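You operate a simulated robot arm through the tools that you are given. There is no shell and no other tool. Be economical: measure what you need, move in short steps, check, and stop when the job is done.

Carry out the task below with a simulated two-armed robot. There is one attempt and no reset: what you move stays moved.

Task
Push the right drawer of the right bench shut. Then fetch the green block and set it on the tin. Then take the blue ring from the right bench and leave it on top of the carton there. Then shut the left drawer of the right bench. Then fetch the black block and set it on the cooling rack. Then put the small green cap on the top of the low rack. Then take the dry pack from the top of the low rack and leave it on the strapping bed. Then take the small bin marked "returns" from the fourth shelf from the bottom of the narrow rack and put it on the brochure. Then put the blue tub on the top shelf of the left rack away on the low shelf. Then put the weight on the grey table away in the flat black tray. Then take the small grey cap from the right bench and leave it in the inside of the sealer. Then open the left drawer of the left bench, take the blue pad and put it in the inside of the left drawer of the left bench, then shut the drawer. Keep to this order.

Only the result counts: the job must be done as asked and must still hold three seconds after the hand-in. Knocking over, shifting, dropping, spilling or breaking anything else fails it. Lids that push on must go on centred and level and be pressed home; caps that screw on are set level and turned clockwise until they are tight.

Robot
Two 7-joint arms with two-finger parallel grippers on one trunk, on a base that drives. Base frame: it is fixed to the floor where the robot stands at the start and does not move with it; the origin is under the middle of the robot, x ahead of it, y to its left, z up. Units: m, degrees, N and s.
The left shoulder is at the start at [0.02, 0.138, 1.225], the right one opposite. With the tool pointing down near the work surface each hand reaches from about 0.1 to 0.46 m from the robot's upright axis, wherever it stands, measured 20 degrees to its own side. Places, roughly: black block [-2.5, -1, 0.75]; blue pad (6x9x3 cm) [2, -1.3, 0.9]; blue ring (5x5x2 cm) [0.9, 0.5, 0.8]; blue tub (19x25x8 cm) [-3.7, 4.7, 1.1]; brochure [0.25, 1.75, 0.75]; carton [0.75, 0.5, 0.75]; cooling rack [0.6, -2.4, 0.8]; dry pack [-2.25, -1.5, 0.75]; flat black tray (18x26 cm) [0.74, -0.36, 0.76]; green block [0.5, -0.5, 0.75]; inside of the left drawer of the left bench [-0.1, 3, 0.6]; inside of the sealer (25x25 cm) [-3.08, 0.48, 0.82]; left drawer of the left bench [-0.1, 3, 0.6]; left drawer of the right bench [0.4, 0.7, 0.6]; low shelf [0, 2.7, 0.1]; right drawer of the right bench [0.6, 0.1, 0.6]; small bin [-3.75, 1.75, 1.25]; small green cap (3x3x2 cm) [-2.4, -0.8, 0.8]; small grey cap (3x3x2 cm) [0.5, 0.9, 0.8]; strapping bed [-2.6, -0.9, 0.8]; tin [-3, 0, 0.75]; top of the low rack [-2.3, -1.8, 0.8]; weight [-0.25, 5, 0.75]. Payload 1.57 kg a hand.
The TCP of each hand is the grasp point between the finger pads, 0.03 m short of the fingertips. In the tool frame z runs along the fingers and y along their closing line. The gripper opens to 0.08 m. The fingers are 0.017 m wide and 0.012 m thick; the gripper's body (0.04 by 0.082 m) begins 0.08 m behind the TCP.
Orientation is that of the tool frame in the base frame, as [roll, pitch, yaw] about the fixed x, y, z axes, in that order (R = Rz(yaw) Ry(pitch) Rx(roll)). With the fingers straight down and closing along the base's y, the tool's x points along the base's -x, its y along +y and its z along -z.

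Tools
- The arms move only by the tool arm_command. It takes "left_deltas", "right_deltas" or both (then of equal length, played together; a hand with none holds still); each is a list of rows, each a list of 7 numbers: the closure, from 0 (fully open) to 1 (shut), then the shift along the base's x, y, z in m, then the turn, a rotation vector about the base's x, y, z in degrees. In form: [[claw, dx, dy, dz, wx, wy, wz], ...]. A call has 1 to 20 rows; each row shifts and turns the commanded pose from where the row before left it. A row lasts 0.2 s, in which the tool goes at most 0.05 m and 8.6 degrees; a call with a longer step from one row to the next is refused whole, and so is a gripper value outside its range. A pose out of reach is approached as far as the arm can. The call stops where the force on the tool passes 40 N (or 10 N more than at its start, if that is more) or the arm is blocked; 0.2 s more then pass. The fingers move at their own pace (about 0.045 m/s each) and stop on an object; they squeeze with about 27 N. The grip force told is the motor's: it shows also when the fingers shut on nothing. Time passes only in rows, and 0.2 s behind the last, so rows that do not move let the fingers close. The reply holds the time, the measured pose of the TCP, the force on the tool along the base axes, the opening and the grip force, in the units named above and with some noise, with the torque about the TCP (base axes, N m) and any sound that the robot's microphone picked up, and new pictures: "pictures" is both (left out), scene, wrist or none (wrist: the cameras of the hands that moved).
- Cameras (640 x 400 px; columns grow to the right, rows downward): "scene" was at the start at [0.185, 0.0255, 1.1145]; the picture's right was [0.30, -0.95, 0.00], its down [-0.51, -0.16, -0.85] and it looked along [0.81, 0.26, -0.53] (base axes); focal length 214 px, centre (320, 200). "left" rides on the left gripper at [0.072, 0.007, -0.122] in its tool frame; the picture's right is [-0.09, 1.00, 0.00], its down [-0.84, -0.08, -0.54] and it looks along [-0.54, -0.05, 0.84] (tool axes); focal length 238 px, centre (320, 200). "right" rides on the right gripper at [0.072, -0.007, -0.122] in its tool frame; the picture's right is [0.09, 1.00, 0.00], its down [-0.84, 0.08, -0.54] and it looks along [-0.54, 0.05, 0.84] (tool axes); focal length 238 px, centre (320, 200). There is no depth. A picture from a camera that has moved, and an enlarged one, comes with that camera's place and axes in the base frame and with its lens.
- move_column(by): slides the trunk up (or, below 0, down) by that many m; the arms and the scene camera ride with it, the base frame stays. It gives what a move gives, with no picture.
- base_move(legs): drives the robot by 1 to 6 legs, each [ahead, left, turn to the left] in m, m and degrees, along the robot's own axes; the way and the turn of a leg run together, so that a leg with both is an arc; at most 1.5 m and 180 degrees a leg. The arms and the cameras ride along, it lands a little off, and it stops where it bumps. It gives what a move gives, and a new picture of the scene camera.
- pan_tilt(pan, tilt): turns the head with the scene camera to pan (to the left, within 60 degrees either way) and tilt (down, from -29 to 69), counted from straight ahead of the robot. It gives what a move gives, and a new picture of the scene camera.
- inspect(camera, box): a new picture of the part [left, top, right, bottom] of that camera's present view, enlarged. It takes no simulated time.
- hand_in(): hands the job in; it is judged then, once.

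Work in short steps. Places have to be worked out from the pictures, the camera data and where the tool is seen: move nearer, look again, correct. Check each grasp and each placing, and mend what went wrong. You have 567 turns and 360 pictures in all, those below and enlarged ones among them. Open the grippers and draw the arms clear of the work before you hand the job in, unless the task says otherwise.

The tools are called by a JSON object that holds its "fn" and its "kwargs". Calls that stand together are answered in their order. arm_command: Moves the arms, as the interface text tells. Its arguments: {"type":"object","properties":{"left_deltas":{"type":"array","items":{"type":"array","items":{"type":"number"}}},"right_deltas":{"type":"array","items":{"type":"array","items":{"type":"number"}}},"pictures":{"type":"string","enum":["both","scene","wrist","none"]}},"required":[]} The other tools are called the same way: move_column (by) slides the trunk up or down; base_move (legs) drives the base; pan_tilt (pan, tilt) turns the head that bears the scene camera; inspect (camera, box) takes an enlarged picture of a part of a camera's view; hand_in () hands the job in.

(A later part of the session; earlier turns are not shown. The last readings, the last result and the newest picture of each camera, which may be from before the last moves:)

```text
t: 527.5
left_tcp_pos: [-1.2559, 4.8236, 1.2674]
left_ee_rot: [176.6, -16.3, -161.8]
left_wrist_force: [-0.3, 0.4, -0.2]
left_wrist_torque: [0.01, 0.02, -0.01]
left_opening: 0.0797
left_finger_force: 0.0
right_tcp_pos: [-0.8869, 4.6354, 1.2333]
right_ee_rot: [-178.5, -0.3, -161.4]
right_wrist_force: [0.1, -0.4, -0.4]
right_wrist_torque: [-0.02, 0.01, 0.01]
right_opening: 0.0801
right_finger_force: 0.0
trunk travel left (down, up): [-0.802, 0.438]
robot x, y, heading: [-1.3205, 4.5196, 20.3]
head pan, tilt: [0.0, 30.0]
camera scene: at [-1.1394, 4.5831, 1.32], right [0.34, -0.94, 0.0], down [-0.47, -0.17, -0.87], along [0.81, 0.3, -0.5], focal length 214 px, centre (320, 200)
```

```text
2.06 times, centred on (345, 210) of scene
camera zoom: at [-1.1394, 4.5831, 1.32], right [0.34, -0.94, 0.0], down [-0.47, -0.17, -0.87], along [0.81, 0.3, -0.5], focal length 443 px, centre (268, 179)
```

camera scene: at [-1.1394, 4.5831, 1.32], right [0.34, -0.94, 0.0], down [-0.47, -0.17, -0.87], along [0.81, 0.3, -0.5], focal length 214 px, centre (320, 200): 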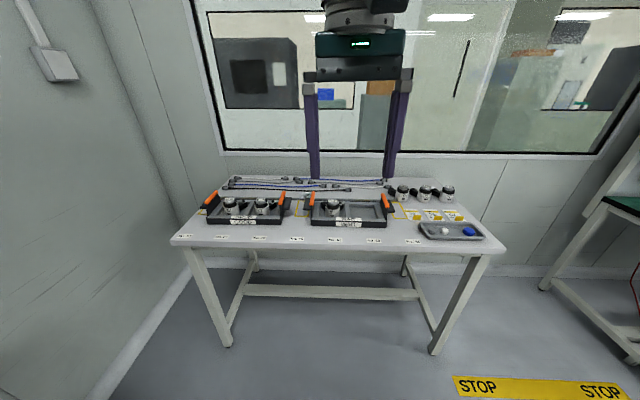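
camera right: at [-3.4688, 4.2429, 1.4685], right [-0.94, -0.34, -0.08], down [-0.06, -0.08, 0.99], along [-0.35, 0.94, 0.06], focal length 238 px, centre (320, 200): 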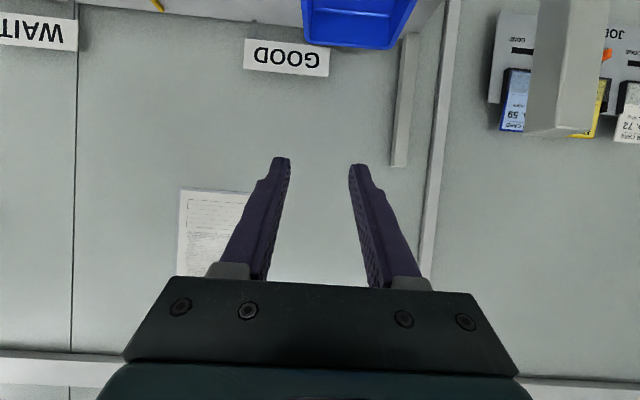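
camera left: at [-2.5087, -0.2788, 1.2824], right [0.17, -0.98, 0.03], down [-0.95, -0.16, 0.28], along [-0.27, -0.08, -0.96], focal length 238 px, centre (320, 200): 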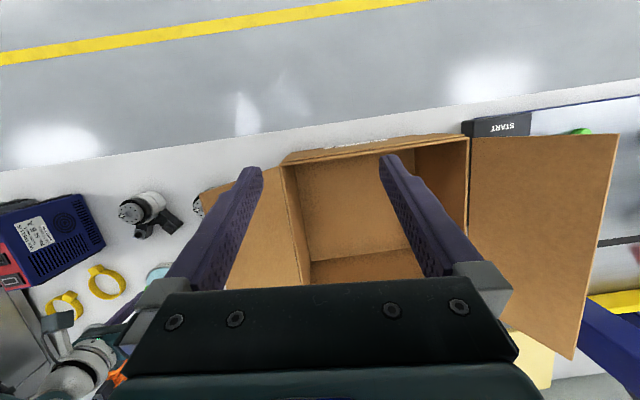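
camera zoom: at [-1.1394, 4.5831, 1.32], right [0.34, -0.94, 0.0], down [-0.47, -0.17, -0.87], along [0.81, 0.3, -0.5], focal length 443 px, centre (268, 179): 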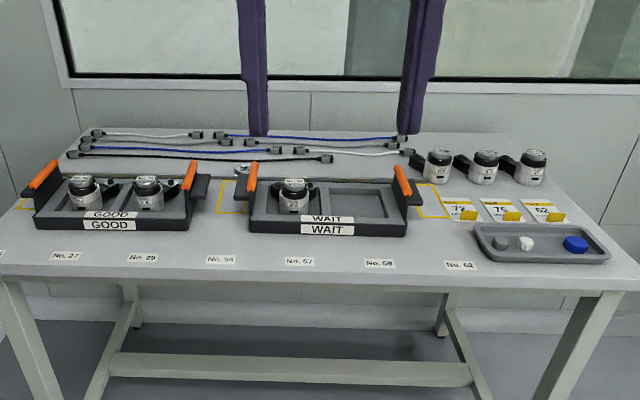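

{"fn": "inspect", "kwargs": {"camera": "scene", "box": [280, 185, 330, 215]}}

{"fn": "inspect", "kwargs": {"camera": "scene", "box": [410, 180, 490, 245]}}

```text
12.80 times, centred on (305, 200) of scene
camera zoom: at [-1.1394, 4.5831, 1.32], right [0.34, -0.94, 0.0], down [-0.47, -0.17, -0.87], along [0.81, 0.3, -0.5], focal length 2745 px, centre (512, 200)
```

zoom: 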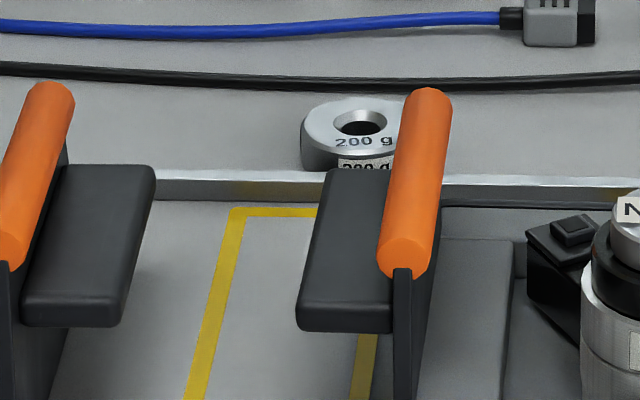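

```text
6.15 times, centred on (450, 212) of scene
camera zoom: at [-1.1394, 4.5831, 1.32], right [0.34, -0.94, 0.0], down [-0.47, -0.17, -0.87], along [0.81, 0.3, -0.5], focal length 1320 px, centre (-480, 123)
```

zoom: 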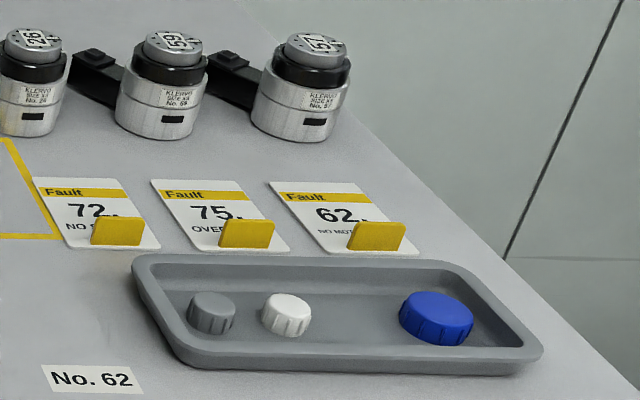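

The 200 g weight sits behind the WAIT tray's left handle, at ≈(-0.216,4.99). Drive to the table.

{"fn": "base_move", "kwargs": {"legs": [[0.55, 0, -2.8], [0.1, 0.21, 0]]}}

{"fn": "move_column", "kwargs": {"by": -0.2}}

{"fn": "pan_tilt", "kwargs": {"pan": 0, "tilt": 45}}

{"fn": "inspect", "kwargs": {"camera": "right", "box": [0, 0, 640, 400]}}

```text
t: 532.0
left_tcp_pos: [-0.6821, 5.2339, 1.2664]
left_ee_rot: [176.6, -16.3, -164.5]
left_wrist_force: [0.0, 0.4, 0.5]
left_wrist_torque: [0.01, -0.05, 0.0]
left_opening: 0.0801
left_finger_force: 0.1
right_tcp_pos: [-0.3214, 5.029, 1.2323]
right_ee_rot: [-178.4, -0.3, -164.0]
right_wrist_force: [-0.1, 0.4, -0.1]
right_wrist_torque: [0.04, 0.02, -0.01]
right_opening: 0.0802
right_finger_force: 0.1
trunk travel left (down, up): [-0.802, 0.438]
robot x, y, heading: [-0.7554, 4.9322, 17.4]
head pan, tilt: [0.0, 30.0]
camera scene: at [-0.5768, 4.9877, 1.32], right [0.3, -0.95, 0.0], down [-0.48, -0.15, -0.87], along [0.83, 0.26, -0.5], focal length 214 px, centre (320, 200)
```

scene: 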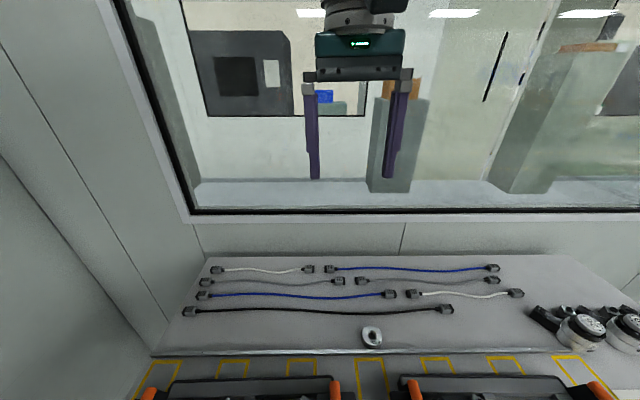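

```text
t: 534.2
left_tcp_pos: [-0.6821, 5.2349, 1.0674]
left_ee_rot: [176.6, -16.3, -164.5]
left_wrist_force: [-0.5, 0.1, -0.3]
left_wrist_torque: [-0.04, 0.0, 0.0]
left_opening: 0.0797
left_finger_force: 0.1
right_tcp_pos: [-0.3207, 5.0289, 1.0323]
right_ee_rot: [-178.4, -0.4, -164.0]
right_wrist_force: [0.0, -0.1, -0.2]
right_wrist_torque: [0.01, -0.01, 0.0]
right_opening: 0.0799
right_finger_force: 0.1
trunk travel left (down, up): [-0.602, 0.638]
robot x, y, heading: [-0.7615, 4.9337, 17.3]
head pan, tilt: [0.0, 30.0]
```

```text
t: 535.0
left_tcp_pos: [-0.6816, 5.2349, 1.0665]
left_ee_rot: [176.6, -16.3, -164.5]
left_wrist_force: [0.3, -0.6, 0.9]
left_wrist_torque: [-0.02, -0.01, 0.03]
left_opening: 0.0801
left_finger_force: 0.1
right_tcp_pos: [-0.3214, 5.0296, 1.0336]
right_ee_rot: [-178.4, -0.3, -164.2]
right_wrist_force: [-0.4, 0.4, -0.1]
right_wrist_torque: [-0.02, 0.0, 0.02]
right_opening: 0.0801
right_finger_force: 0.0
trunk travel left (down, up): [-0.602, 0.638]
robot x, y, heading: [-0.7601, 4.9312, 17.5]
head pan, tilt: [0.0, 45.0]
camera scene: at [-0.5855, 4.985, 1.0975], right [0.3, -0.95, 0.0], down [-0.67, -0.21, -0.71], along [0.68, 0.21, -0.71], focal length 214 px, centre (320, 200)
```

scene: 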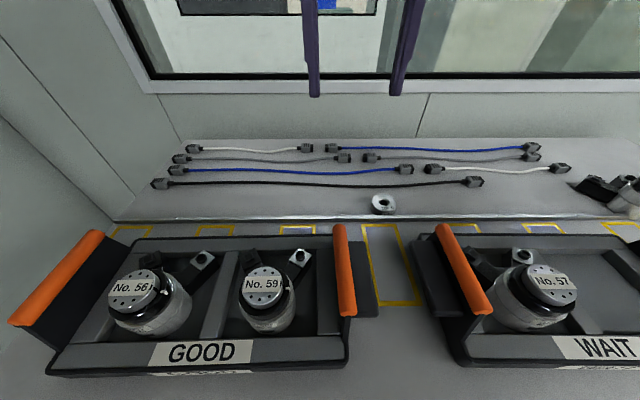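

```text
1.00 times, centred on (320, 200) of right (not enlarged: the box is as wide or as high as the picture)
camera zoom: at [-0.3883, 5.0059, 1.1553], right [-0.36, 0.93, -0.03], down [0.78, 0.32, 0.54], along [0.51, 0.17, -0.84], focal length 238 px, centre (320, 200)
```

zoom: 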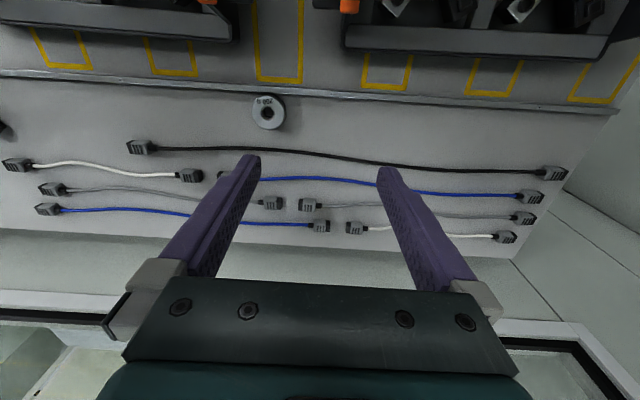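

Weight at ≈(-0.29,4.954), top ≈0.815 on a raised ledge. Move above it and descend to 0.88.

{"fn": "arm_command", "kwargs": {"right_deltas": [[0, 0.0155, -0.0378, 0, 0, 0, 0], [0, 0.0155, -0.0378, 0, 0, 0, 0], [0, 0, 0, -0.04, 0, 0, 0], [0, 0, 0, -0.04, 0, 0, 0], [0, 0, 0, -0.04, 0, 0, 0], [0, 0, 0, -0.03, 0, 0, 0]], "pictures": "wrist"}}

```text
t: 536.4
left_tcp_pos: [-0.6832, 5.2346, 1.0672]
left_ee_rot: [176.6, -16.3, -164.5]
left_wrist_force: [0.3, 0.4, 0.9]
left_wrist_torque: [0.02, 0.01, 0.0]
left_opening: 0.0801
left_finger_force: 0.1
right_tcp_pos: [-0.2913, 4.9547, 0.8824]
right_ee_rot: [-178.5, -0.3, -164.0]
right_wrist_force: [-0.3, -0.3, 0.3]
right_wrist_torque: [-0.01, 0.01, -0.01]
right_opening: 0.0801
right_finger_force: 0.0
trunk travel left (down, up): [-0.602, 0.638]
robot x, y, heading: [-0.7581, 4.9287, 17.6]
head pan, tilt: [0.0, 45.0]
camera right: at [-0.3575, 4.931, 1.0049], right [-0.36, 0.93, -0.03], down [0.78, 0.32, 0.54], along [0.51, 0.17, -0.84], focal length 238 px, centre (320, 200)
```

right: 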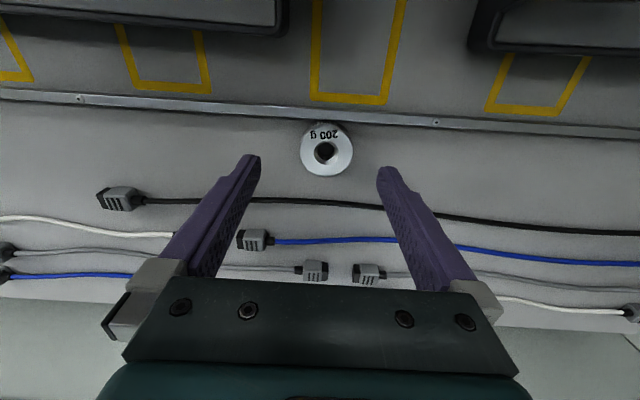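

Centred. Descend to contact.

{"fn": "arm_command", "kwargs": {"right_deltas": [[0, 0.002, 0.001, -0.025, 0, 0, 0], [0, 0, 0, -0.02, 0, 0, 0], [0, 0, 0, -0.008, 0, 0, 0], [0, 0, 0, -0.006, 0, 0, 0], [0, 0, 0, -0.006, 0, 0, 0], [0, 0, 0, -0.006, 0, 0, 0], [0, 0, 0, -0.006, 0, 0, 0]], "pictures": "none"}}

```text
t: 537.1
left_tcp_pos: [-0.6836, 5.234, 1.0667]
left_ee_rot: [176.6, -16.2, -164.5]
left_wrist_force: [0.7, -0.4, 0.0]
left_wrist_torque: [-0.03, 0.01, -0.01]
left_opening: 0.0798
left_finger_force: 0.0
right_tcp_pos: [-0.3047, 4.9466, 0.8388]
right_ee_rot: [-178.3, -0.5, -164.1]
right_wrist_force: [-5.1, -1.6, 17.4]
right_wrist_torque: [-0.74, 0.06, -0.09]
right_opening: 0.08
right_finger_force: 0.1
right hand out of reach, approached as far as the arm can: row 1, 2
trunk travel left (down, up): [-0.602, 0.638]
robot x, y, heading: [-0.761, 4.9325, 17.3]
head pan, tilt: [0.0, 45.0]
stopped in row 3 (right hand): the force on the tool passed its limit at 56 N (the readings are from after the stop); the commanded pose is now the measured one
```

Ledge surface ≈0.809; arm pulled 1.5 cm short. Lift, inch the base 3 cm forward, re-centre.

{"fn": "arm_command", "kwargs": {"right_deltas": [[0, 0, 0, 0.035, 0, 0, 0]], "pictures": "none"}}

{"fn": "base_move", "kwargs": {"legs": [[0.03, 0, 0]]}}

{"fn": "inspect", "kwargs": {"camera": "right", "box": [160, 60, 480, 260]}}

```text
t: 537.5
left_tcp_pos: [-0.6823, 5.234, 1.0675]
left_ee_rot: [176.6, -16.2, -164.5]
left_wrist_force: [0.0, -0.2, -1.0]
left_wrist_torque: [0.0, -0.02, 0.01]
left_opening: 0.0801
left_finger_force: 0.1
right_tcp_pos: [-0.3053, 4.9461, 0.871]
right_ee_rot: [-178.3, -0.5, -164.1]
right_wrist_force: [-0.4, 0.5, 0.3]
right_wrist_torque: [-0.01, -0.03, -0.02]
right_opening: 0.0801
right_finger_force: 0.1
trunk travel left (down, up): [-0.602, 0.638]
robot x, y, heading: [-0.759, 4.9301, 17.3]
head pan, tilt: [0.0, 45.0]
```

```text
t: 538.4
left_tcp_pos: [-0.6538, 5.2423, 1.0685]
left_ee_rot: [176.6, -16.3, -164.5]
left_wrist_force: [0.3, 0.1, -0.2]
left_wrist_torque: [0.01, 0.03, 0.0]
left_opening: 0.0801
left_finger_force: 0.0
right_tcp_pos: [-0.277, 4.9543, 0.8717]
right_ee_rot: [-178.3, -0.4, -164.0]
right_wrist_force: [0.4, 0.3, 0.6]
right_wrist_torque: [0.02, -0.02, 0.01]
right_opening: 0.08
right_finger_force: 0.1
trunk travel left (down, up): [-0.602, 0.638]
robot x, y, heading: [-0.7336, 4.9389, 17.6]
head pan, tilt: [0.0, 45.0]
camera scene: at [-0.5571, 4.994, 1.0974], right [0.3, -0.95, 0.0], down [-0.67, -0.21, -0.71], along [0.67, 0.21, -0.71], focal length 214 px, centre (320, 200)
```

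scene: 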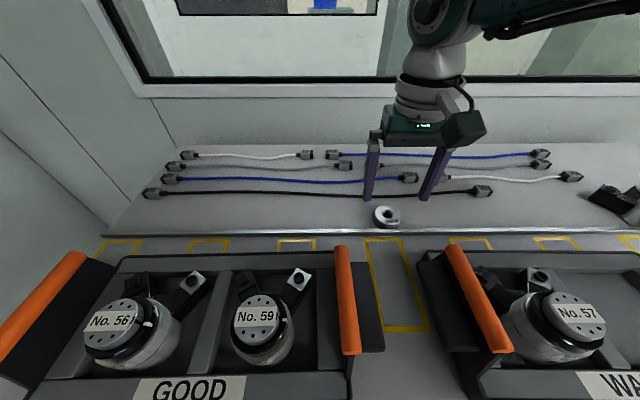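

```text
2.00 times, centred on (320, 160) of right
camera zoom: at [-0.3435, 4.9322, 0.9939], right [-0.36, 0.93, -0.03], down [0.78, 0.32, 0.53], along [0.51, 0.17, -0.85], focal length 477 px, centre (320, 280)
```

zoom: 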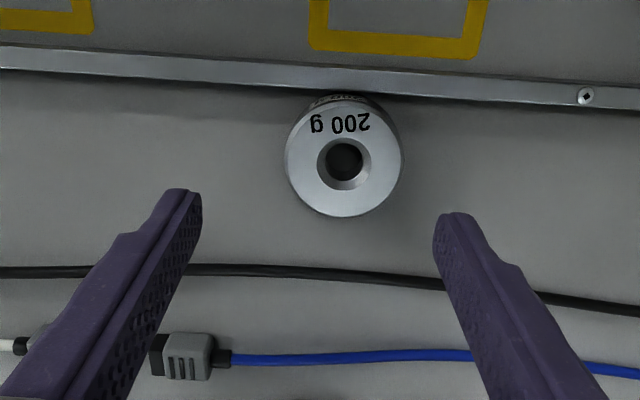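

Shift 1.8 cm back, descend to 0.842 and grip.

{"fn": "arm_command", "kwargs": {"right_deltas": [[0, -0.018, 0, -0.005, 0, 0, 0], [0, 0, 0, -0.015, 0, 0, 0], [0, 0, 0, -0.009, 0, 0, 0], [0.6, 0, 0, 0, 0, 0, 0], [1, 0, 0, 0, 0, 0, 0], [1, 0, 0, 0, 0, 0, 0], [1, 0, 0, 0, 0, 0, 0]], "pictures": "wrist"}}

```text
t: 540.0
left_tcp_pos: [-0.6541, 5.2426, 1.0671]
left_ee_rot: [176.7, -16.3, -164.5]
left_wrist_force: [1.0, -0.1, -0.4]
left_wrist_torque: [-0.03, -0.01, 0.02]
left_opening: 0.0801
left_finger_force: 0.1
right_tcp_pos: [-0.295, 4.9549, 0.8423]
right_ee_rot: [-178.3, -0.5, -163.9]
right_wrist_force: [0.2, 0.1, -0.2]
right_wrist_torque: [0.06, -0.02, 0.0]
right_opening: 0.0446
right_finger_force: 27.1
trunk travel left (down, up): [-0.602, 0.638]
robot x, y, heading: [-0.7278, 4.9404, 17.2]
head pan, tilt: [0.0, 45.0]
camera right: at [-0.3617, 4.9327, 0.9651], right [-0.36, 0.93, -0.03], down [0.78, 0.32, 0.53], along [0.51, 0.17, -0.85], focal length 238 px, centre (320, 200)
```

right: 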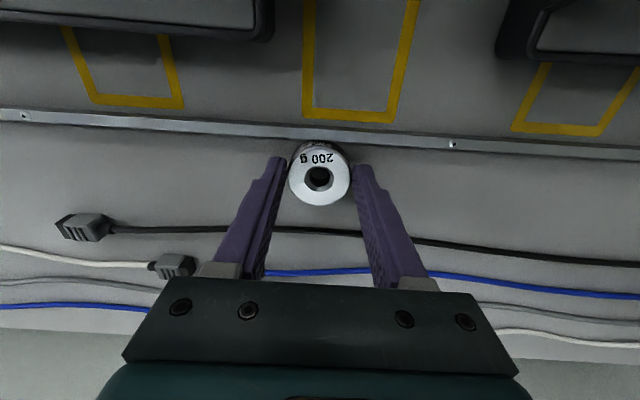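

Weight gripped (44.6 mm). Lift, back out, and drive down the gap to the tray by the right bench.

{"fn": "arm_command", "kwargs": {"right_deltas": [[1, 0, 0, 0.03, 0, 0, 0], [1, 0, 0, 0.05, 0, 0, 0], [1, -0.03, -0.01, 0.03, 0, 0, 0], [1, -0.03, -0.01, 0.03, 0, 0, 0]], "pictures": "none"}}

{"fn": "move_column", "kwargs": {"by": 0.15}}

{"fn": "base_move", "kwargs": {"legs": [[-0.65, 0, 0], [0, 0, -90], [1.45, 0, 0], [1.45, 0, 0], [1.3, 0, 0], [0, 0, 63]]}}

```text
t: 541.0
left_tcp_pos: [-0.6539, 5.2437, 1.0675]
left_ee_rot: [176.6, -16.4, -164.5]
left_wrist_force: [0.5, 0.1, 0.3]
left_wrist_torque: [0.0, -0.01, 0.01]
left_opening: 0.0801
left_finger_force: 0.0
right_tcp_pos: [-0.3553, 4.9328, 0.9816]
right_ee_rot: [-178.3, -0.6, -164.1]
right_wrist_force: [0.5, -0.4, -1.1]
right_wrist_torque: [0.02, -0.01, 0.03]
right_opening: 0.0447
right_finger_force: 27.1
trunk travel left (down, up): [-0.602, 0.638]
robot x, y, heading: [-0.7336, 4.9388, 17.5]
head pan, tilt: [0.0, 45.0]
```

```text
t: 542.7
left_tcp_pos: [-0.6547, 5.244, 1.2177]
left_ee_rot: [176.6, -16.3, -164.5]
left_wrist_force: [-0.1, 0.9, -0.2]
left_wrist_torque: [-0.02, 0.0, 0.0]
left_opening: 0.0801
left_finger_force: 0.0
right_tcp_pos: [-0.3539, 4.9329, 1.1316]
right_ee_rot: [-178.3, -0.5, -164.0]
right_wrist_force: [-0.5, 0.0, -1.6]
right_wrist_torque: [-0.04, -0.01, 0.02]
right_opening: 0.0447
right_finger_force: 27.6
trunk travel left (down, up): [-0.752, 0.488]
robot x, y, heading: [-0.7283, 4.942, 17.8]
head pan, tilt: [0.0, 45.0]
```

```text
t: 545.3
left_tcp_pos: [-1.0483, 5.1077, 1.2182]
left_ee_rot: [177.5, -15.6, -167.9]
left_wrist_force: [0.1, 0.9, -0.1]
left_wrist_torque: [-0.04, 0.02, -0.01]
left_opening: 0.0798
left_finger_force: 0.1
right_tcp_pos: [-0.7582, 4.8014, 1.1339]
right_ee_rot: [-178.5, 0.0, -165.0]
right_wrist_force: [0.2, -0.4, -2.7]
right_wrist_torque: [0.0, 0.03, 0.03]
right_opening: 0.0449
right_finger_force: 26.9
trunk travel left (down, up): [-0.752, 0.488]
robot x, y, heading: [-1.1399, 4.8107, 16.5]
head pan, tilt: [0.0, 45.0]
stopped in leg 1: the robot was blocked; the commanded pose is now the measured one
camera scene: at [-0.9603, 4.8639, 1.249], right [0.28, -0.96, 0.0], down [-0.67, -0.2, -0.71], along [0.68, 0.2, -0.7], focal length 214 px, centre (320, 200)
```

scene: 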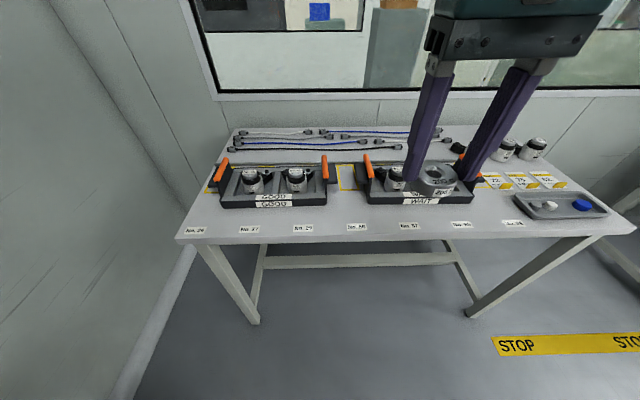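

Backing up was blocked – the left arm met the rack post behind. Move forward a little and right before backing out.

{"fn": "base_move", "kwargs": {"legs": [[0.06, -0.03, 1], [0, -0.25, 0]]}}

{"fn": "pan_tilt", "kwargs": {"pan": 60, "tilt": 20}}

```text
t: 547.7
left_tcp_pos: [-0.9182, 4.8597, 1.2163]
left_ee_rot: [177.5, -16.2, -166.7]
left_wrist_force: [0.6, 0.3, -0.6]
left_wrist_torque: [-0.01, 0.01, -0.04]
left_opening: 0.08
left_finger_force: 0.0
right_tcp_pos: [-0.623, 4.5559, 1.131]
right_ee_rot: [-178.3, -0.5, -164.0]
right_wrist_force: [0.9, 0.0, -2.3]
right_wrist_torque: [0.01, 0.0, 0.01]
right_opening: 0.0447
right_finger_force: 27.2
trunk travel left (down, up): [-0.752, 0.488]
robot x, y, heading: [-0.9944, 4.5629, 17.4]
head pan, tilt: [0.0, 45.0]
camera scene: at [-0.8261, 4.616, 1.2474], right [0.3, -0.95, 0.0], down [-0.67, -0.21, -0.71], along [0.67, 0.21, -0.71], focal length 214 px, centre (320, 200)
```

scene: 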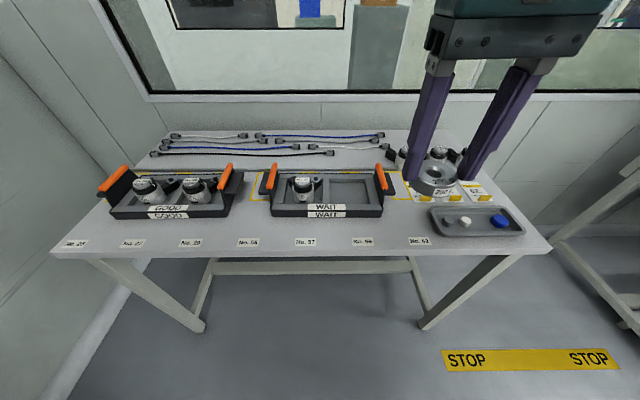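

```text
t: 549.0
left_tcp_pos: [-0.9187, 4.8593, 1.2172]
left_ee_rot: [177.5, -16.1, -166.7]
left_wrist_force: [-0.6, -0.6, 0.4]
left_wrist_torque: [-0.02, -0.01, -0.02]
left_opening: 0.0802
left_finger_force: 0.0
right_tcp_pos: [-0.624, 4.5562, 1.1315]
right_ee_rot: [-178.3, -0.5, -163.9]
right_wrist_force: [-0.2, -0.7, -2.2]
right_wrist_torque: [0.0, 0.01, 0.0]
right_opening: 0.0447
right_finger_force: 27.3
trunk travel left (down, up): [-0.752, 0.488]
robot x, y, heading: [-1.0018, 4.5642, 17.9]
head pan, tilt: [60.0, 20.0]
camera scene: at [-0.8834, 4.6825, 1.286], right [0.98, -0.22, 0.0], down [-0.07, -0.33, -0.94], along [0.2, 0.92, -0.34], focal length 214 px, centre (320, 200)
```

scene: 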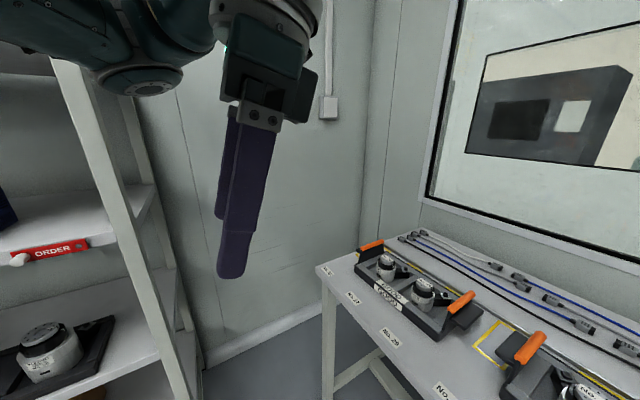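

Now at the earlier free line. Back out and go down the gap.

{"fn": "base_move", "kwargs": {"legs": [[-0.3, -0.1, 0], [0, 0, -90], [1.4, 0, 0], [1.4, 0, 0], [1.2, 0, 0], [0, 0, 63]]}}

{"fn": "pan_tilt", "kwargs": {"pan": -15, "tilt": 40}}

```text
t: 576.4
left_tcp_pos: [0.1652, 0.82, 1.2183]
left_ee_rot: [177.6, -16.2, 166.7]
left_wrist_force: [-0.4, -0.5, 0.6]
left_wrist_torque: [0.04, -0.03, 0.01]
left_opening: 0.0797
left_finger_force: 0.1
right_tcp_pos: [0.2926, 0.4169, 1.1323]
right_ee_rot: [-178.4, -0.5, 169.4]
right_wrist_force: [-0.1, -0.1, -1.8]
right_wrist_torque: [0.02, 0.02, 0.04]
right_opening: 0.0445
right_finger_force: 27.3
trunk travel left (down, up): [-0.752, 0.488]
robot x, y, heading: [-0.0397, 0.5928, -9.1]
head pan, tilt: [60.0, 20.0]
camera scene: at [0.1179, 0.6463, 1.286], right [0.78, -0.63, 0.0], down [-0.22, -0.27, -0.94], along [0.59, 0.73, -0.34], focal length 214 px, centre (320, 200)
```

scene: 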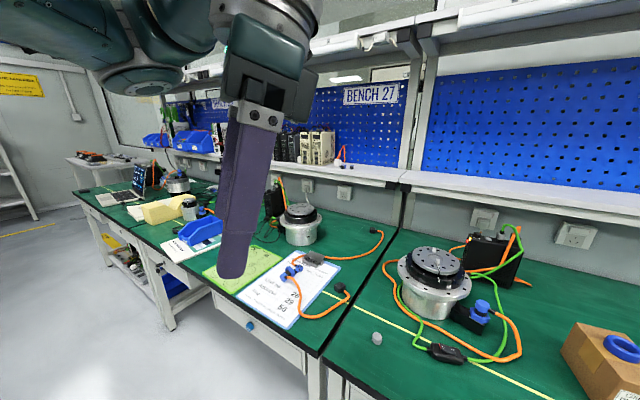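

```text
t: 577.9
left_tcp_pos: [0.1641, 0.8198, 1.2171]
left_ee_rot: [177.6, -16.2, 166.7]
left_wrist_force: [0.5, -0.3, 0.6]
left_wrist_torque: [0.0, -0.03, -0.02]
left_opening: 0.0802
left_finger_force: 0.0
right_tcp_pos: [0.2917, 0.4164, 1.132]
right_ee_rot: [-178.2, -0.6, 169.4]
right_wrist_force: [0.6, 0.0, -1.8]
right_wrist_torque: [0.0, 0.02, -0.01]
right_opening: 0.0447
right_finger_force: 27.4
trunk travel left (down, up): [-0.752, 0.488]
robot x, y, heading: [-0.0391, 0.5937, -9.2]
head pan, tilt: [-15.0, 40.0]
camera scene: at [0.1367, 0.5394, 1.2546], right [-0.41, -0.91, 0.0], down [-0.59, 0.26, -0.77], along [0.7, -0.31, -0.64], focal length 214 px, centre (320, 200)
```

scene: 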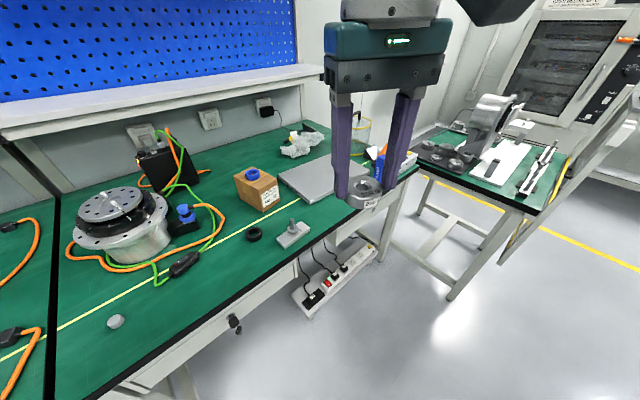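

Drive to the corner between bench and side table.

{"fn": "base_move", "kwargs": {"legs": [[0.44, -0.5, -5]]}}

{"fn": "pan_tilt", "kwargs": {"pan": -15, "tilt": 45}}

```text
t: 581.6
left_tcp_pos: [0.5163, 0.2221, 1.2167]
left_ee_rot: [177.5, -16.2, 160.9]
left_wrist_force: [0.7, 0.0, 0.0]
left_wrist_torque: [0.04, 0.0, -0.01]
left_opening: 0.0801
left_finger_force: 0.1
right_tcp_pos: [0.6025, -0.1912, 1.1316]
right_ee_rot: [-178.3, -0.5, 163.5]
right_wrist_force: [0.5, -0.6, -1.8]
right_wrist_torque: [0.0, 0.02, 0.0]
right_opening: 0.0447
right_finger_force: 26.9
trunk travel left (down, up): [-0.752, 0.488]
robot x, y, heading: [0.2893, 0.0133, -15.1]
head pan, tilt: [-15.0, 40.0]
camera scene: at [0.4603, -0.0545, 1.2546], right [-0.5, -0.87, 0.0], down [-0.56, 0.32, -0.77], along [0.66, -0.38, -0.64], focal length 214 px, centre (320, 200)
```

scene: 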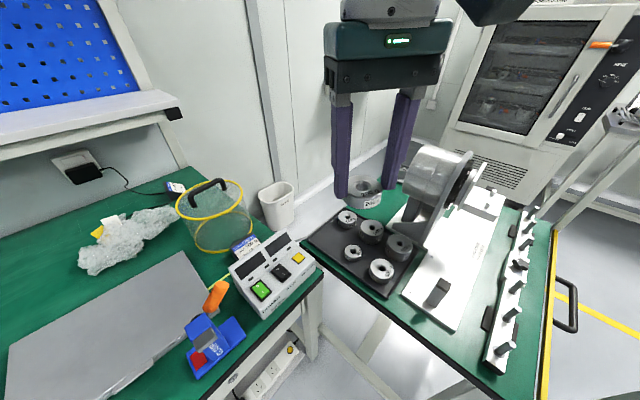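

```text
t: 582.2
left_tcp_pos: [0.5171, 0.2217, 1.2154]
left_ee_rot: [177.4, -16.3, 160.8]
left_wrist_force: [-0.5, 0.8, 0.1]
left_wrist_torque: [0.0, 0.01, 0.02]
left_opening: 0.08
left_finger_force: 0.1
right_tcp_pos: [0.6037, -0.1924, 1.1314]
right_ee_rot: [-178.3, -0.5, 163.5]
right_wrist_force: [0.1, 1.2, -2.2]
right_wrist_torque: [0.02, 0.02, 0.02]
right_opening: 0.0447
right_finger_force: 26.9
trunk travel left (down, up): [-0.752, 0.488]
robot x, y, heading: [0.2907, 0.0149, -14.9]
head pan, tilt: [-15.0, 45.0]
camera scene: at [0.4571, -0.0526, 1.2474], right [-0.5, -0.87, 0.0], down [-0.61, 0.35, -0.71], along [0.61, -0.35, -0.71], focal length 214 px, centre (320, 200)
```

scene: 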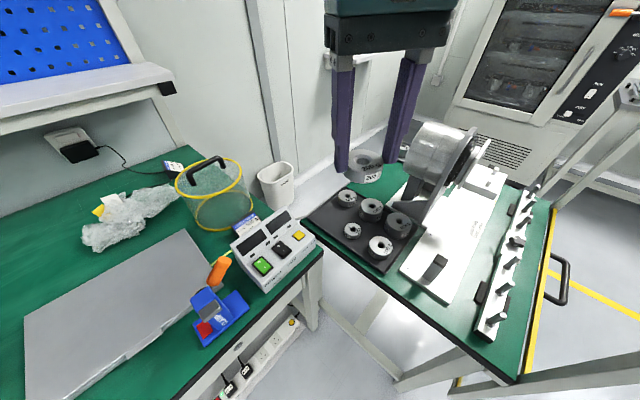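

The free spot in the tray's 2×3 grid is at ≈(0.797,-0.272). Inch closer, lower the trunk, and bring the weight above it.

{"fn": "base_move", "kwargs": {"legs": [[0.1, -0.025, 0]]}}

{"fn": "move_column", "kwargs": {"by": -0.15}}

{"fn": "arm_command", "kwargs": {"right_deltas": [[1, 0.035, -0.02, 0, 0, 0, 0], [1, 0.03, -0.015, 0, 0, 0, 0], [1, 0, 0, -0.02, 0, 0, 0]], "pictures": "wrist"}}

```text
t: 583.4
left_tcp_pos: [0.605, 0.1728, 1.2154]
left_ee_rot: [177.4, -16.3, 160.9]
left_wrist_force: [-0.4, 0.2, 0.1]
left_wrist_torque: [0.0, 0.03, 0.03]
left_opening: 0.0801
left_finger_force: 0.1
right_tcp_pos: [0.6927, -0.2405, 1.132]
right_ee_rot: [-178.3, -0.5, 163.6]
right_wrist_force: [0.8, 0.2, -1.2]
right_wrist_torque: [-0.02, 0.01, -0.02]
right_opening: 0.0449
right_finger_force: 27.1
trunk travel left (down, up): [-0.752, 0.488]
robot x, y, heading: [0.3808, -0.0369, -15.0]
head pan, tilt: [-15.0, 45.0]
camera scene: at [0.5472, -0.1022, 1.2473], right [-0.5, -0.87, 0.0], down [-0.61, 0.35, -0.71], along [0.61, -0.35, -0.71], focal length 214 px, centre (320, 200)
```

scene: 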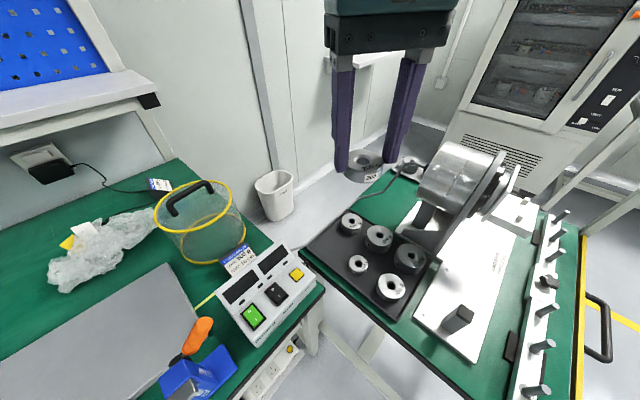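

```text
t: 585.1
left_tcp_pos: [0.6063, 0.1722, 1.0673]
left_ee_rot: [177.4, -16.2, 161.0]
left_wrist_force: [0.7, -0.4, 0.0]
left_wrist_torque: [0.03, 0.01, 0.01]
left_opening: 0.0799
left_finger_force: 0.1
right_tcp_pos: [0.6937, -0.2412, 0.9814]
right_ee_rot: [-178.3, -0.5, 163.6]
right_wrist_force: [-0.2, -0.2, -1.0]
right_wrist_torque: [0.02, 0.01, 0.0]
right_opening: 0.0448
right_finger_force: 26.8
trunk travel left (down, up): [-0.602, 0.638]
robot x, y, heading: [0.3849, -0.0312, -15.0]
head pan, tilt: [-15.0, 45.0]
```

```text
t: 586.0
left_tcp_pos: [0.6055, 0.1725, 1.0664]
left_ee_rot: [177.4, -16.2, 160.9]
left_wrist_force: [0.1, -0.8, -0.3]
left_wrist_torque: [0.01, 0.02, -0.03]
left_opening: 0.0804
left_finger_force: 0.1
right_tcp_pos: [0.7577, -0.2746, 0.9619]
right_ee_rot: [-178.4, -0.5, 163.7]
right_wrist_force: [-0.5, 0.8, -2.0]
right_wrist_torque: [0.03, 0.0, -0.02]
right_opening: 0.0449
right_finger_force: 27.2
trunk travel left (down, up): [-0.602, 0.638]
robot x, y, heading: [0.3834, -0.033, -14.8]
head pan, tilt: [-15.0, 45.0]
camera right: at [0.6892, -0.2576, 1.0844], right [0.19, 0.98, -0.03], down [0.83, -0.15, 0.53], along [0.52, -0.12, -0.85], focal length 238 px, centre (320, 200)
```

right: 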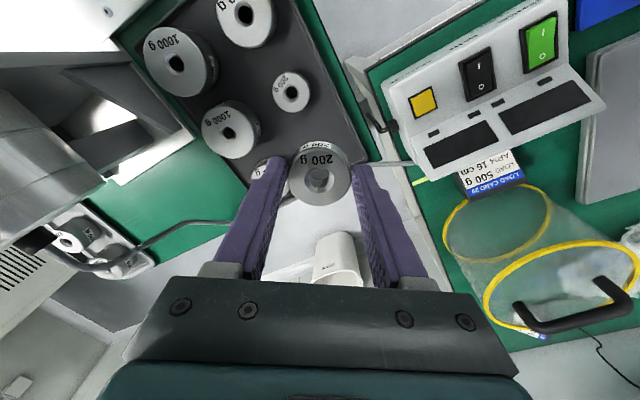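

Target spot projects right where expected. Move 4 cm and descend.

{"fn": "arm_command", "kwargs": {"right_deltas": [[1, 0.02, 0.001, 0, 0, 0, 0], [1, 0.019, 0.002, 0, 0, 0, 0], [1, 0, 0, -0.04, 0, 0, 0], [1, 0, 0, -0.04, 0, 0, 0], [1, 0, 0, -0.035, 0, 0, 0]], "pictures": "wrist"}}

```text
t: 587.1
left_tcp_pos: [0.6061, 0.1718, 1.0656]
left_ee_rot: [177.5, -16.2, 160.9]
left_wrist_force: [-0.4, 0.0, -0.4]
left_wrist_torque: [0.06, -0.03, -0.02]
left_opening: 0.08
left_finger_force: 0.1
right_tcp_pos: [0.7761, -0.2678, 0.8529]
right_ee_rot: [-178.3, -0.3, 163.6]
right_wrist_force: [0.0, -1.2, -1.7]
right_wrist_torque: [0.01, 0.02, 0.03]
right_opening: 0.0449
right_finger_force: 26.2
right hand out of reach, approached as far as the arm can: row 4, 5
trunk travel left (down, up): [-0.602, 0.638]
robot x, y, heading: [0.381, -0.0342, -14.9]
head pan, tilt: [-15.0, 45.0]
camera right: at [0.7072, -0.2509, 0.9753], right [0.19, 0.98, -0.03], down [0.83, -0.15, 0.53], along [0.52, -0.12, -0.85], focal length 238 px, centre (320, 200)
```

right: 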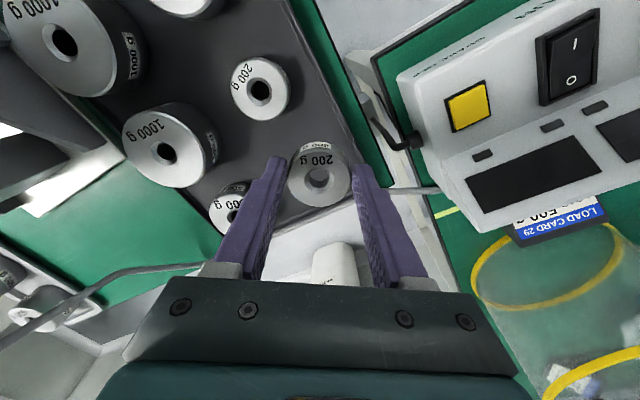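

Spot looks right; the arm is at its reach. Inch the base 2.5 cm forward and continue down.

{"fn": "base_move", "kwargs": {"legs": [[0.02, 0, 0]]}}

{"fn": "arm_command", "kwargs": {"right_deltas": [[1, -0.005, 0, -0.02, 0, 0, 0], [1, 0, 0, -0.015, 0, 0, 0], [1, 0, 0, -0.006, 0, 0, 0], [1, 0, 0, -0.005, 0, 0, 0], [1, 0, 0, -0.004, 0, 0, 0], [1, 0, 0, -0.004, 0, 0, 0]], "pictures": "wrist"}}

```text
t: 587.9
left_tcp_pos: [0.6266, 0.1683, 1.0662]
left_ee_rot: [177.4, -16.3, 161.0]
left_wrist_force: [-0.2, 0.5, 0.4]
left_wrist_torque: [0.01, 0.02, 0.01]
left_opening: 0.0801
left_finger_force: 0.0
right_tcp_pos: [0.7955, -0.2738, 0.8524]
right_ee_rot: [-178.3, -0.5, 163.6]
right_wrist_force: [1.0, -0.4, -1.9]
right_wrist_torque: [0.03, 0.03, -0.02]
right_opening: 0.0447
right_finger_force: 27.2
trunk travel left (down, up): [-0.602, 0.638]
robot x, y, heading: [0.4036, -0.0429, -14.7]
head pan, tilt: [-15.0, 45.0]
camera scene: at [0.5668, -0.1074, 1.0974], right [-0.5, -0.87, 0.0], down [-0.61, 0.35, -0.71], along [0.61, -0.35, -0.71], focal length 214 px, centre (320, 200)
```

scene: 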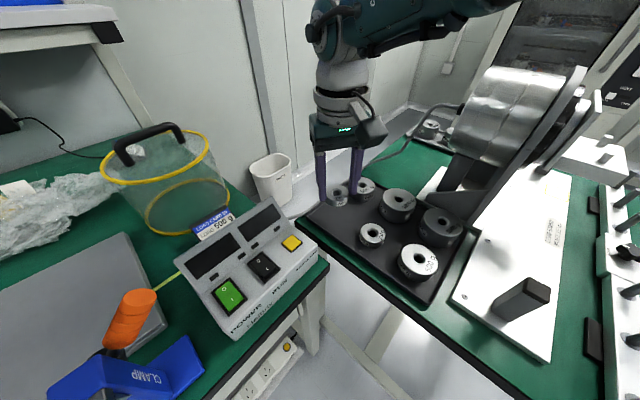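

```text
t: 589.3
left_tcp_pos: [0.6261, 0.168, 1.0668]
left_ee_rot: [177.4, -16.2, 161.0]
left_wrist_force: [0.6, -0.3, -0.2]
left_wrist_torque: [0.01, 0.0, 0.02]
left_opening: 0.0801
left_finger_force: 0.1
right_tcp_pos: [0.7724, -0.272, 0.802]
right_ee_rot: [-178.3, -0.5, 163.5]
right_wrist_force: [-0.7, 0.2, -1.9]
right_wrist_torque: [0.02, 0.0, 0.03]
right_opening: 0.0446
right_finger_force: 27.4
right hand out of reach, approached as far as the arm can: row 2, 4, 6
trunk travel left (down, up): [-0.602, 0.638]
robot x, y, heading: [0.4047, -0.0394, -14.9]
head pan, tilt: [-15.0, 45.0]
camera right: at [0.7046, -0.2549, 0.9247], right [0.19, 0.98, -0.03], down [0.83, -0.15, 0.53], along [0.52, -0.13, -0.85], focal length 238 px, centre (320, 200)
```

right: 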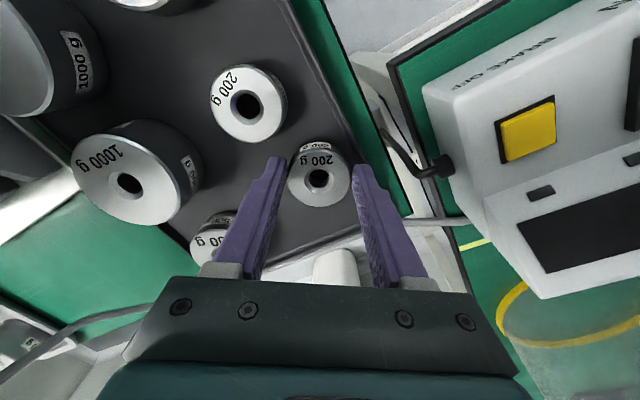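

Nearly down, inside the tray. Continue lowering in small steps.

{"fn": "arm_command", "kwargs": {"right_deltas": [[1, 0, 0, -0.005, 0, 0, 0], [1, 0, 0, -0.005, 0, 0, 0], [1, 0, 0, -0.005, 0, 0, 0], [1, 0, 0, -0.005, 0, 0, 0], [1, 0, 0, -0.005, 0, 0, 0]], "pictures": "none"}}

```text
t: 590.4
left_tcp_pos: [0.6266, 0.1673, 1.0661]
left_ee_rot: [177.5, -16.0, 161.1]
left_wrist_force: [0.5, 0.2, -0.1]
left_wrist_torque: [0.01, -0.01, -0.02]
left_opening: 0.0803
left_finger_force: 0.0
right_tcp_pos: [0.7706, -0.2726, 0.7934]
right_ee_rot: [-178.5, 0.0, 163.6]
right_wrist_force: [-1.4, -1.0, 19.2]
right_wrist_torque: [0.64, -0.07, 0.04]
right_opening: 0.0447
right_finger_force: 27.0
right hand out of reach, approached as far as the arm can: row 2, 4, 5
trunk travel left (down, up): [-0.602, 0.638]
robot x, y, heading: [0.3999, -0.0382, -14.9]
head pan, tilt: [-15.0, 45.0]
stopped in row 5 (right hand): the force on the tool passed its limit at 45 N (the readings are from after the stop); the commanded pose is now the measured one
```

Contact with the tray. Release (partly open) and rise.

{"fn": "arm_command", "kwargs": {"right_deltas": [[1, 0, 0, 0.001, 0, 0, 0], [0.35, 0, 0, 0, 0, 0, 0], [0.35, 0, 0, 0, 0, 0, 0], [0.35, 0, 0, 0.03, 0, 0, 0], [0.35, 0, 0, 0.05, 0, 0, 0], [0, 0, 0, 0.05, 0, 0, 0]], "pictures": "wrist"}}

```text
t: 591.8
left_tcp_pos: [0.6252, 0.1675, 1.0667]
left_ee_rot: [177.5, -16.2, 160.9]
left_wrist_force: [0.2, 0.2, 0.2]
left_wrist_torque: [-0.02, 0.0, 0.0]
left_opening: 0.0801
left_finger_force: 0.0
right_tcp_pos: [0.7654, -0.2698, 0.9209]
right_ee_rot: [-178.4, -0.4, 163.5]
right_wrist_force: [-0.1, 0.3, 0.6]
right_wrist_torque: [-0.01, -0.05, -0.02]
right_opening: 0.0801
right_finger_force: 0.0
trunk travel left (down, up): [-0.602, 0.638]
robot x, y, heading: [0.4043, -0.0405, -14.9]
head pan, tilt: [-15.0, 45.0]
camera right: at [0.6962, -0.2527, 1.0428], right [0.19, 0.98, -0.03], down [0.83, -0.15, 0.54], along [0.52, -0.13, -0.84], focal length 238 px, centre (320, 200)
```

right: 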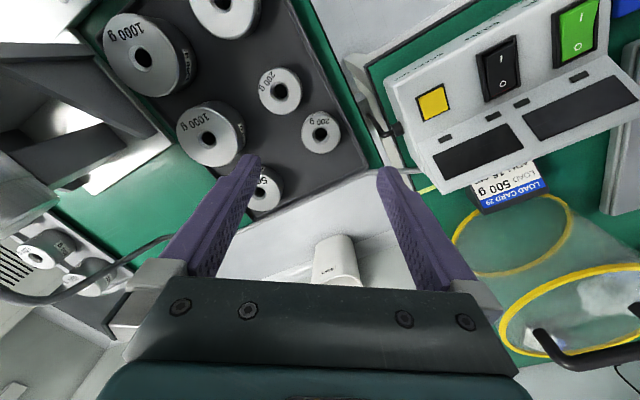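

Weight is in the tray. Raise, and move along the bench to the small grey cap at ≈(0.486,0.866).

{"fn": "move_column", "kwargs": {"by": 0.25}}

{"fn": "base_move", "kwargs": {"legs": [[-0.59, 0.74, 0], [0, 0, 32.4]]}}

{"fn": "move_column", "kwargs": {"by": -0.25}}

{"fn": "pan_tilt", "kwargs": {"pan": 0, "tilt": 45}}

```text
t: 594.4
left_tcp_pos: [0.6256, 0.1673, 1.3171]
left_ee_rot: [177.4, -16.2, 160.9]
left_wrist_force: [-0.7, 0.2, -0.8]
left_wrist_torque: [-0.02, -0.01, 0.0]
left_opening: 0.0801
left_finger_force: 0.1
right_tcp_pos: [0.7651, -0.2695, 1.1701]
right_ee_rot: [-178.4, -0.4, 163.7]
right_wrist_force: [0.4, 0.3, 0.7]
right_wrist_torque: [0.0, 0.01, -0.05]
right_opening: 0.0799
right_finger_force: 0.1
trunk travel left (down, up): [-0.852, 0.388]
robot x, y, heading: [0.3982, -0.0415, -14.7]
head pan, tilt: [-15.0, 45.0]
```

```text
t: 600.9
left_tcp_pos: [0.0792, 1.114, 1.3164]
left_ee_rot: [177.4, -16.2, -166.4]
left_wrist_force: [1.0, 0.2, 0.2]
left_wrist_torque: [-0.01, 0.02, 0.03]
left_opening: 0.0799
left_finger_force: 0.0
right_tcp_pos: [0.4312, 0.8213, 1.1698]
right_ee_rot: [-178.6, -0.3, -163.8]
right_wrist_force: [-0.7, 0.1, 0.3]
right_wrist_torque: [0.02, -0.01, -0.03]
right_opening: 0.0801
right_finger_force: 0.0
trunk travel left (down, up): [-0.852, 0.388]
robot x, y, heading: [-0.0017, 0.8162, 17.7]
head pan, tilt: [-15.0, 45.0]
camera scene: at [0.1757, 0.8497, 1.3474], right [0.05, -1.0, 0.0], down [-0.71, -0.03, -0.71], along [0.71, 0.03, -0.71], focal length 214 px, centre (320, 200)
```

scene: 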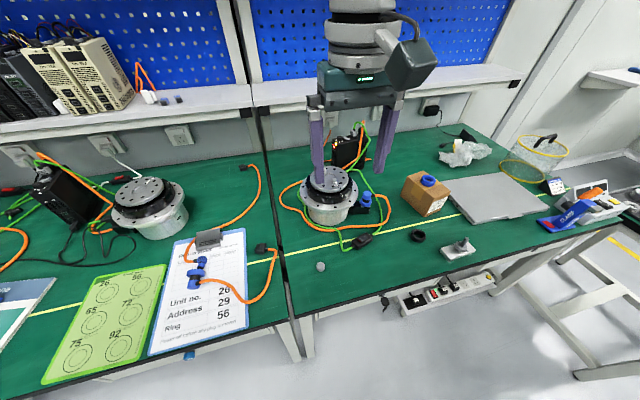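

```text
t: 603.5
left_tcp_pos: [0.0771, 1.1137, 1.0668]
left_ee_rot: [177.4, -16.2, -166.4]
left_wrist_force: [-0.6, 0.6, -0.6]
left_wrist_torque: [0.01, -0.01, 0.02]
left_opening: 0.0803
left_finger_force: 0.1
right_tcp_pos: [0.4305, 0.8211, 0.9194]
right_ee_rot: [-178.5, -0.2, -163.7]
right_wrist_force: [-0.1, 0.0, -0.1]
right_wrist_torque: [-0.06, 0.02, -0.03]
right_opening: 0.0802
right_finger_force: 0.2
trunk travel left (down, up): [-0.602, 0.638]
robot x, y, heading: [0.0021, 0.816, 17.8]
head pan, tilt: [-15.0, 45.0]
```

```text
t: 604.2
left_tcp_pos: [0.0785, 1.1125, 1.0667]
left_ee_rot: [177.4, -16.2, -166.4]
left_wrist_force: [-0.2, 0.4, -0.2]
left_wrist_torque: [0.02, -0.01, 0.0]
left_opening: 0.08
left_finger_force: 0.0
right_tcp_pos: [0.4312, 0.8215, 0.9201]
right_ee_rot: [-178.5, -0.3, -163.7]
right_wrist_force: [0.2, 0.7, 0.0]
right_wrist_torque: [0.03, -0.02, 0.01]
right_opening: 0.08
right_finger_force: 0.0
trunk travel left (down, up): [-0.602, 0.638]
robot x, y, heading: [-0.0006, 0.8156, 17.6]
head pan, tilt: [0.0, 45.0]
camera scene: at [0.172, 0.8705, 1.0974], right [0.3, -0.95, 0.0], down [-0.67, -0.21, -0.71], along [0.67, 0.21, -0.71], focal length 214 px, centre (320, 200)
```

scene: 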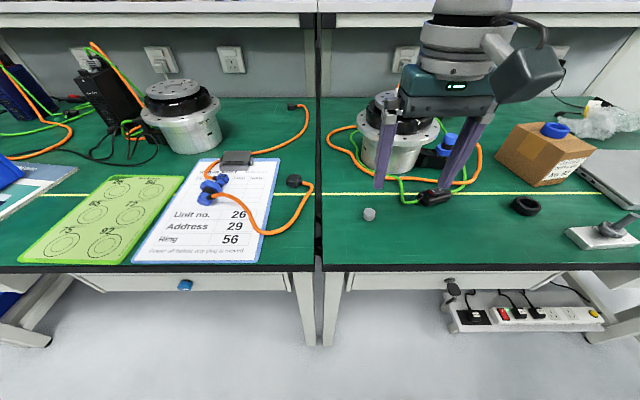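

Cap at (0.486,0.862). Move above and descend to 0.81.

{"fn": "arm_command", "kwargs": {"right_deltas": [[0, 0.0275, 0.02, 0, 0, 0, 0], [0, 0.0275, 0.02, -0.03, 0, 0, 0], [0, 0, 0, -0.04, 0, 0, 0], [0, 0, 0, -0.035, 0, 0, 0]], "pictures": "wrist"}}

```text
t: 605.2
left_tcp_pos: [0.0788, 1.113, 1.0668]
left_ee_rot: [177.5, -16.1, -166.4]
left_wrist_force: [-0.8, -0.9, 0.2]
left_wrist_torque: [0.02, 0.0, -0.03]
left_opening: 0.0801
left_finger_force: 0.1
right_tcp_pos: [0.4522, 0.8388, 0.8428]
right_ee_rot: [-178.4, -0.3, -163.5]
right_wrist_force: [0.5, 0.0, 0.1]
right_wrist_torque: [-0.02, 0.0, -0.01]
right_opening: 0.0802
right_finger_force: 0.1
right hand out of reach, approached as far as the arm can: row 2, 3, 4
trunk travel left (down, up): [-0.602, 0.638]
robot x, y, heading: [-0.0016, 0.8138, 17.5]
head pan, tilt: [0.0, 45.0]
camera right: at [0.3858, 0.8151, 0.9655], right [-0.37, 0.93, -0.03], down [0.78, 0.32, 0.54], along [0.51, 0.18, -0.84], focal length 238 px, centre (320, 200)
```

right: 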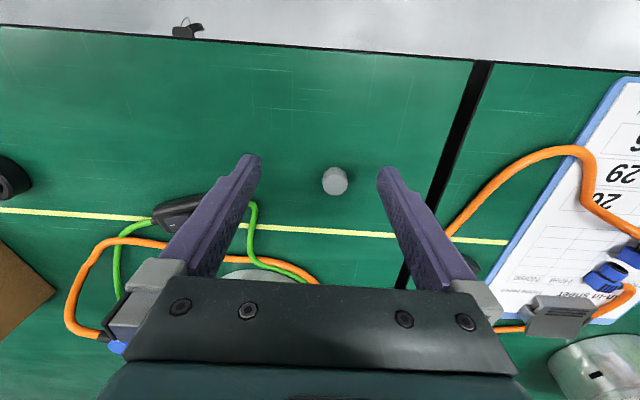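

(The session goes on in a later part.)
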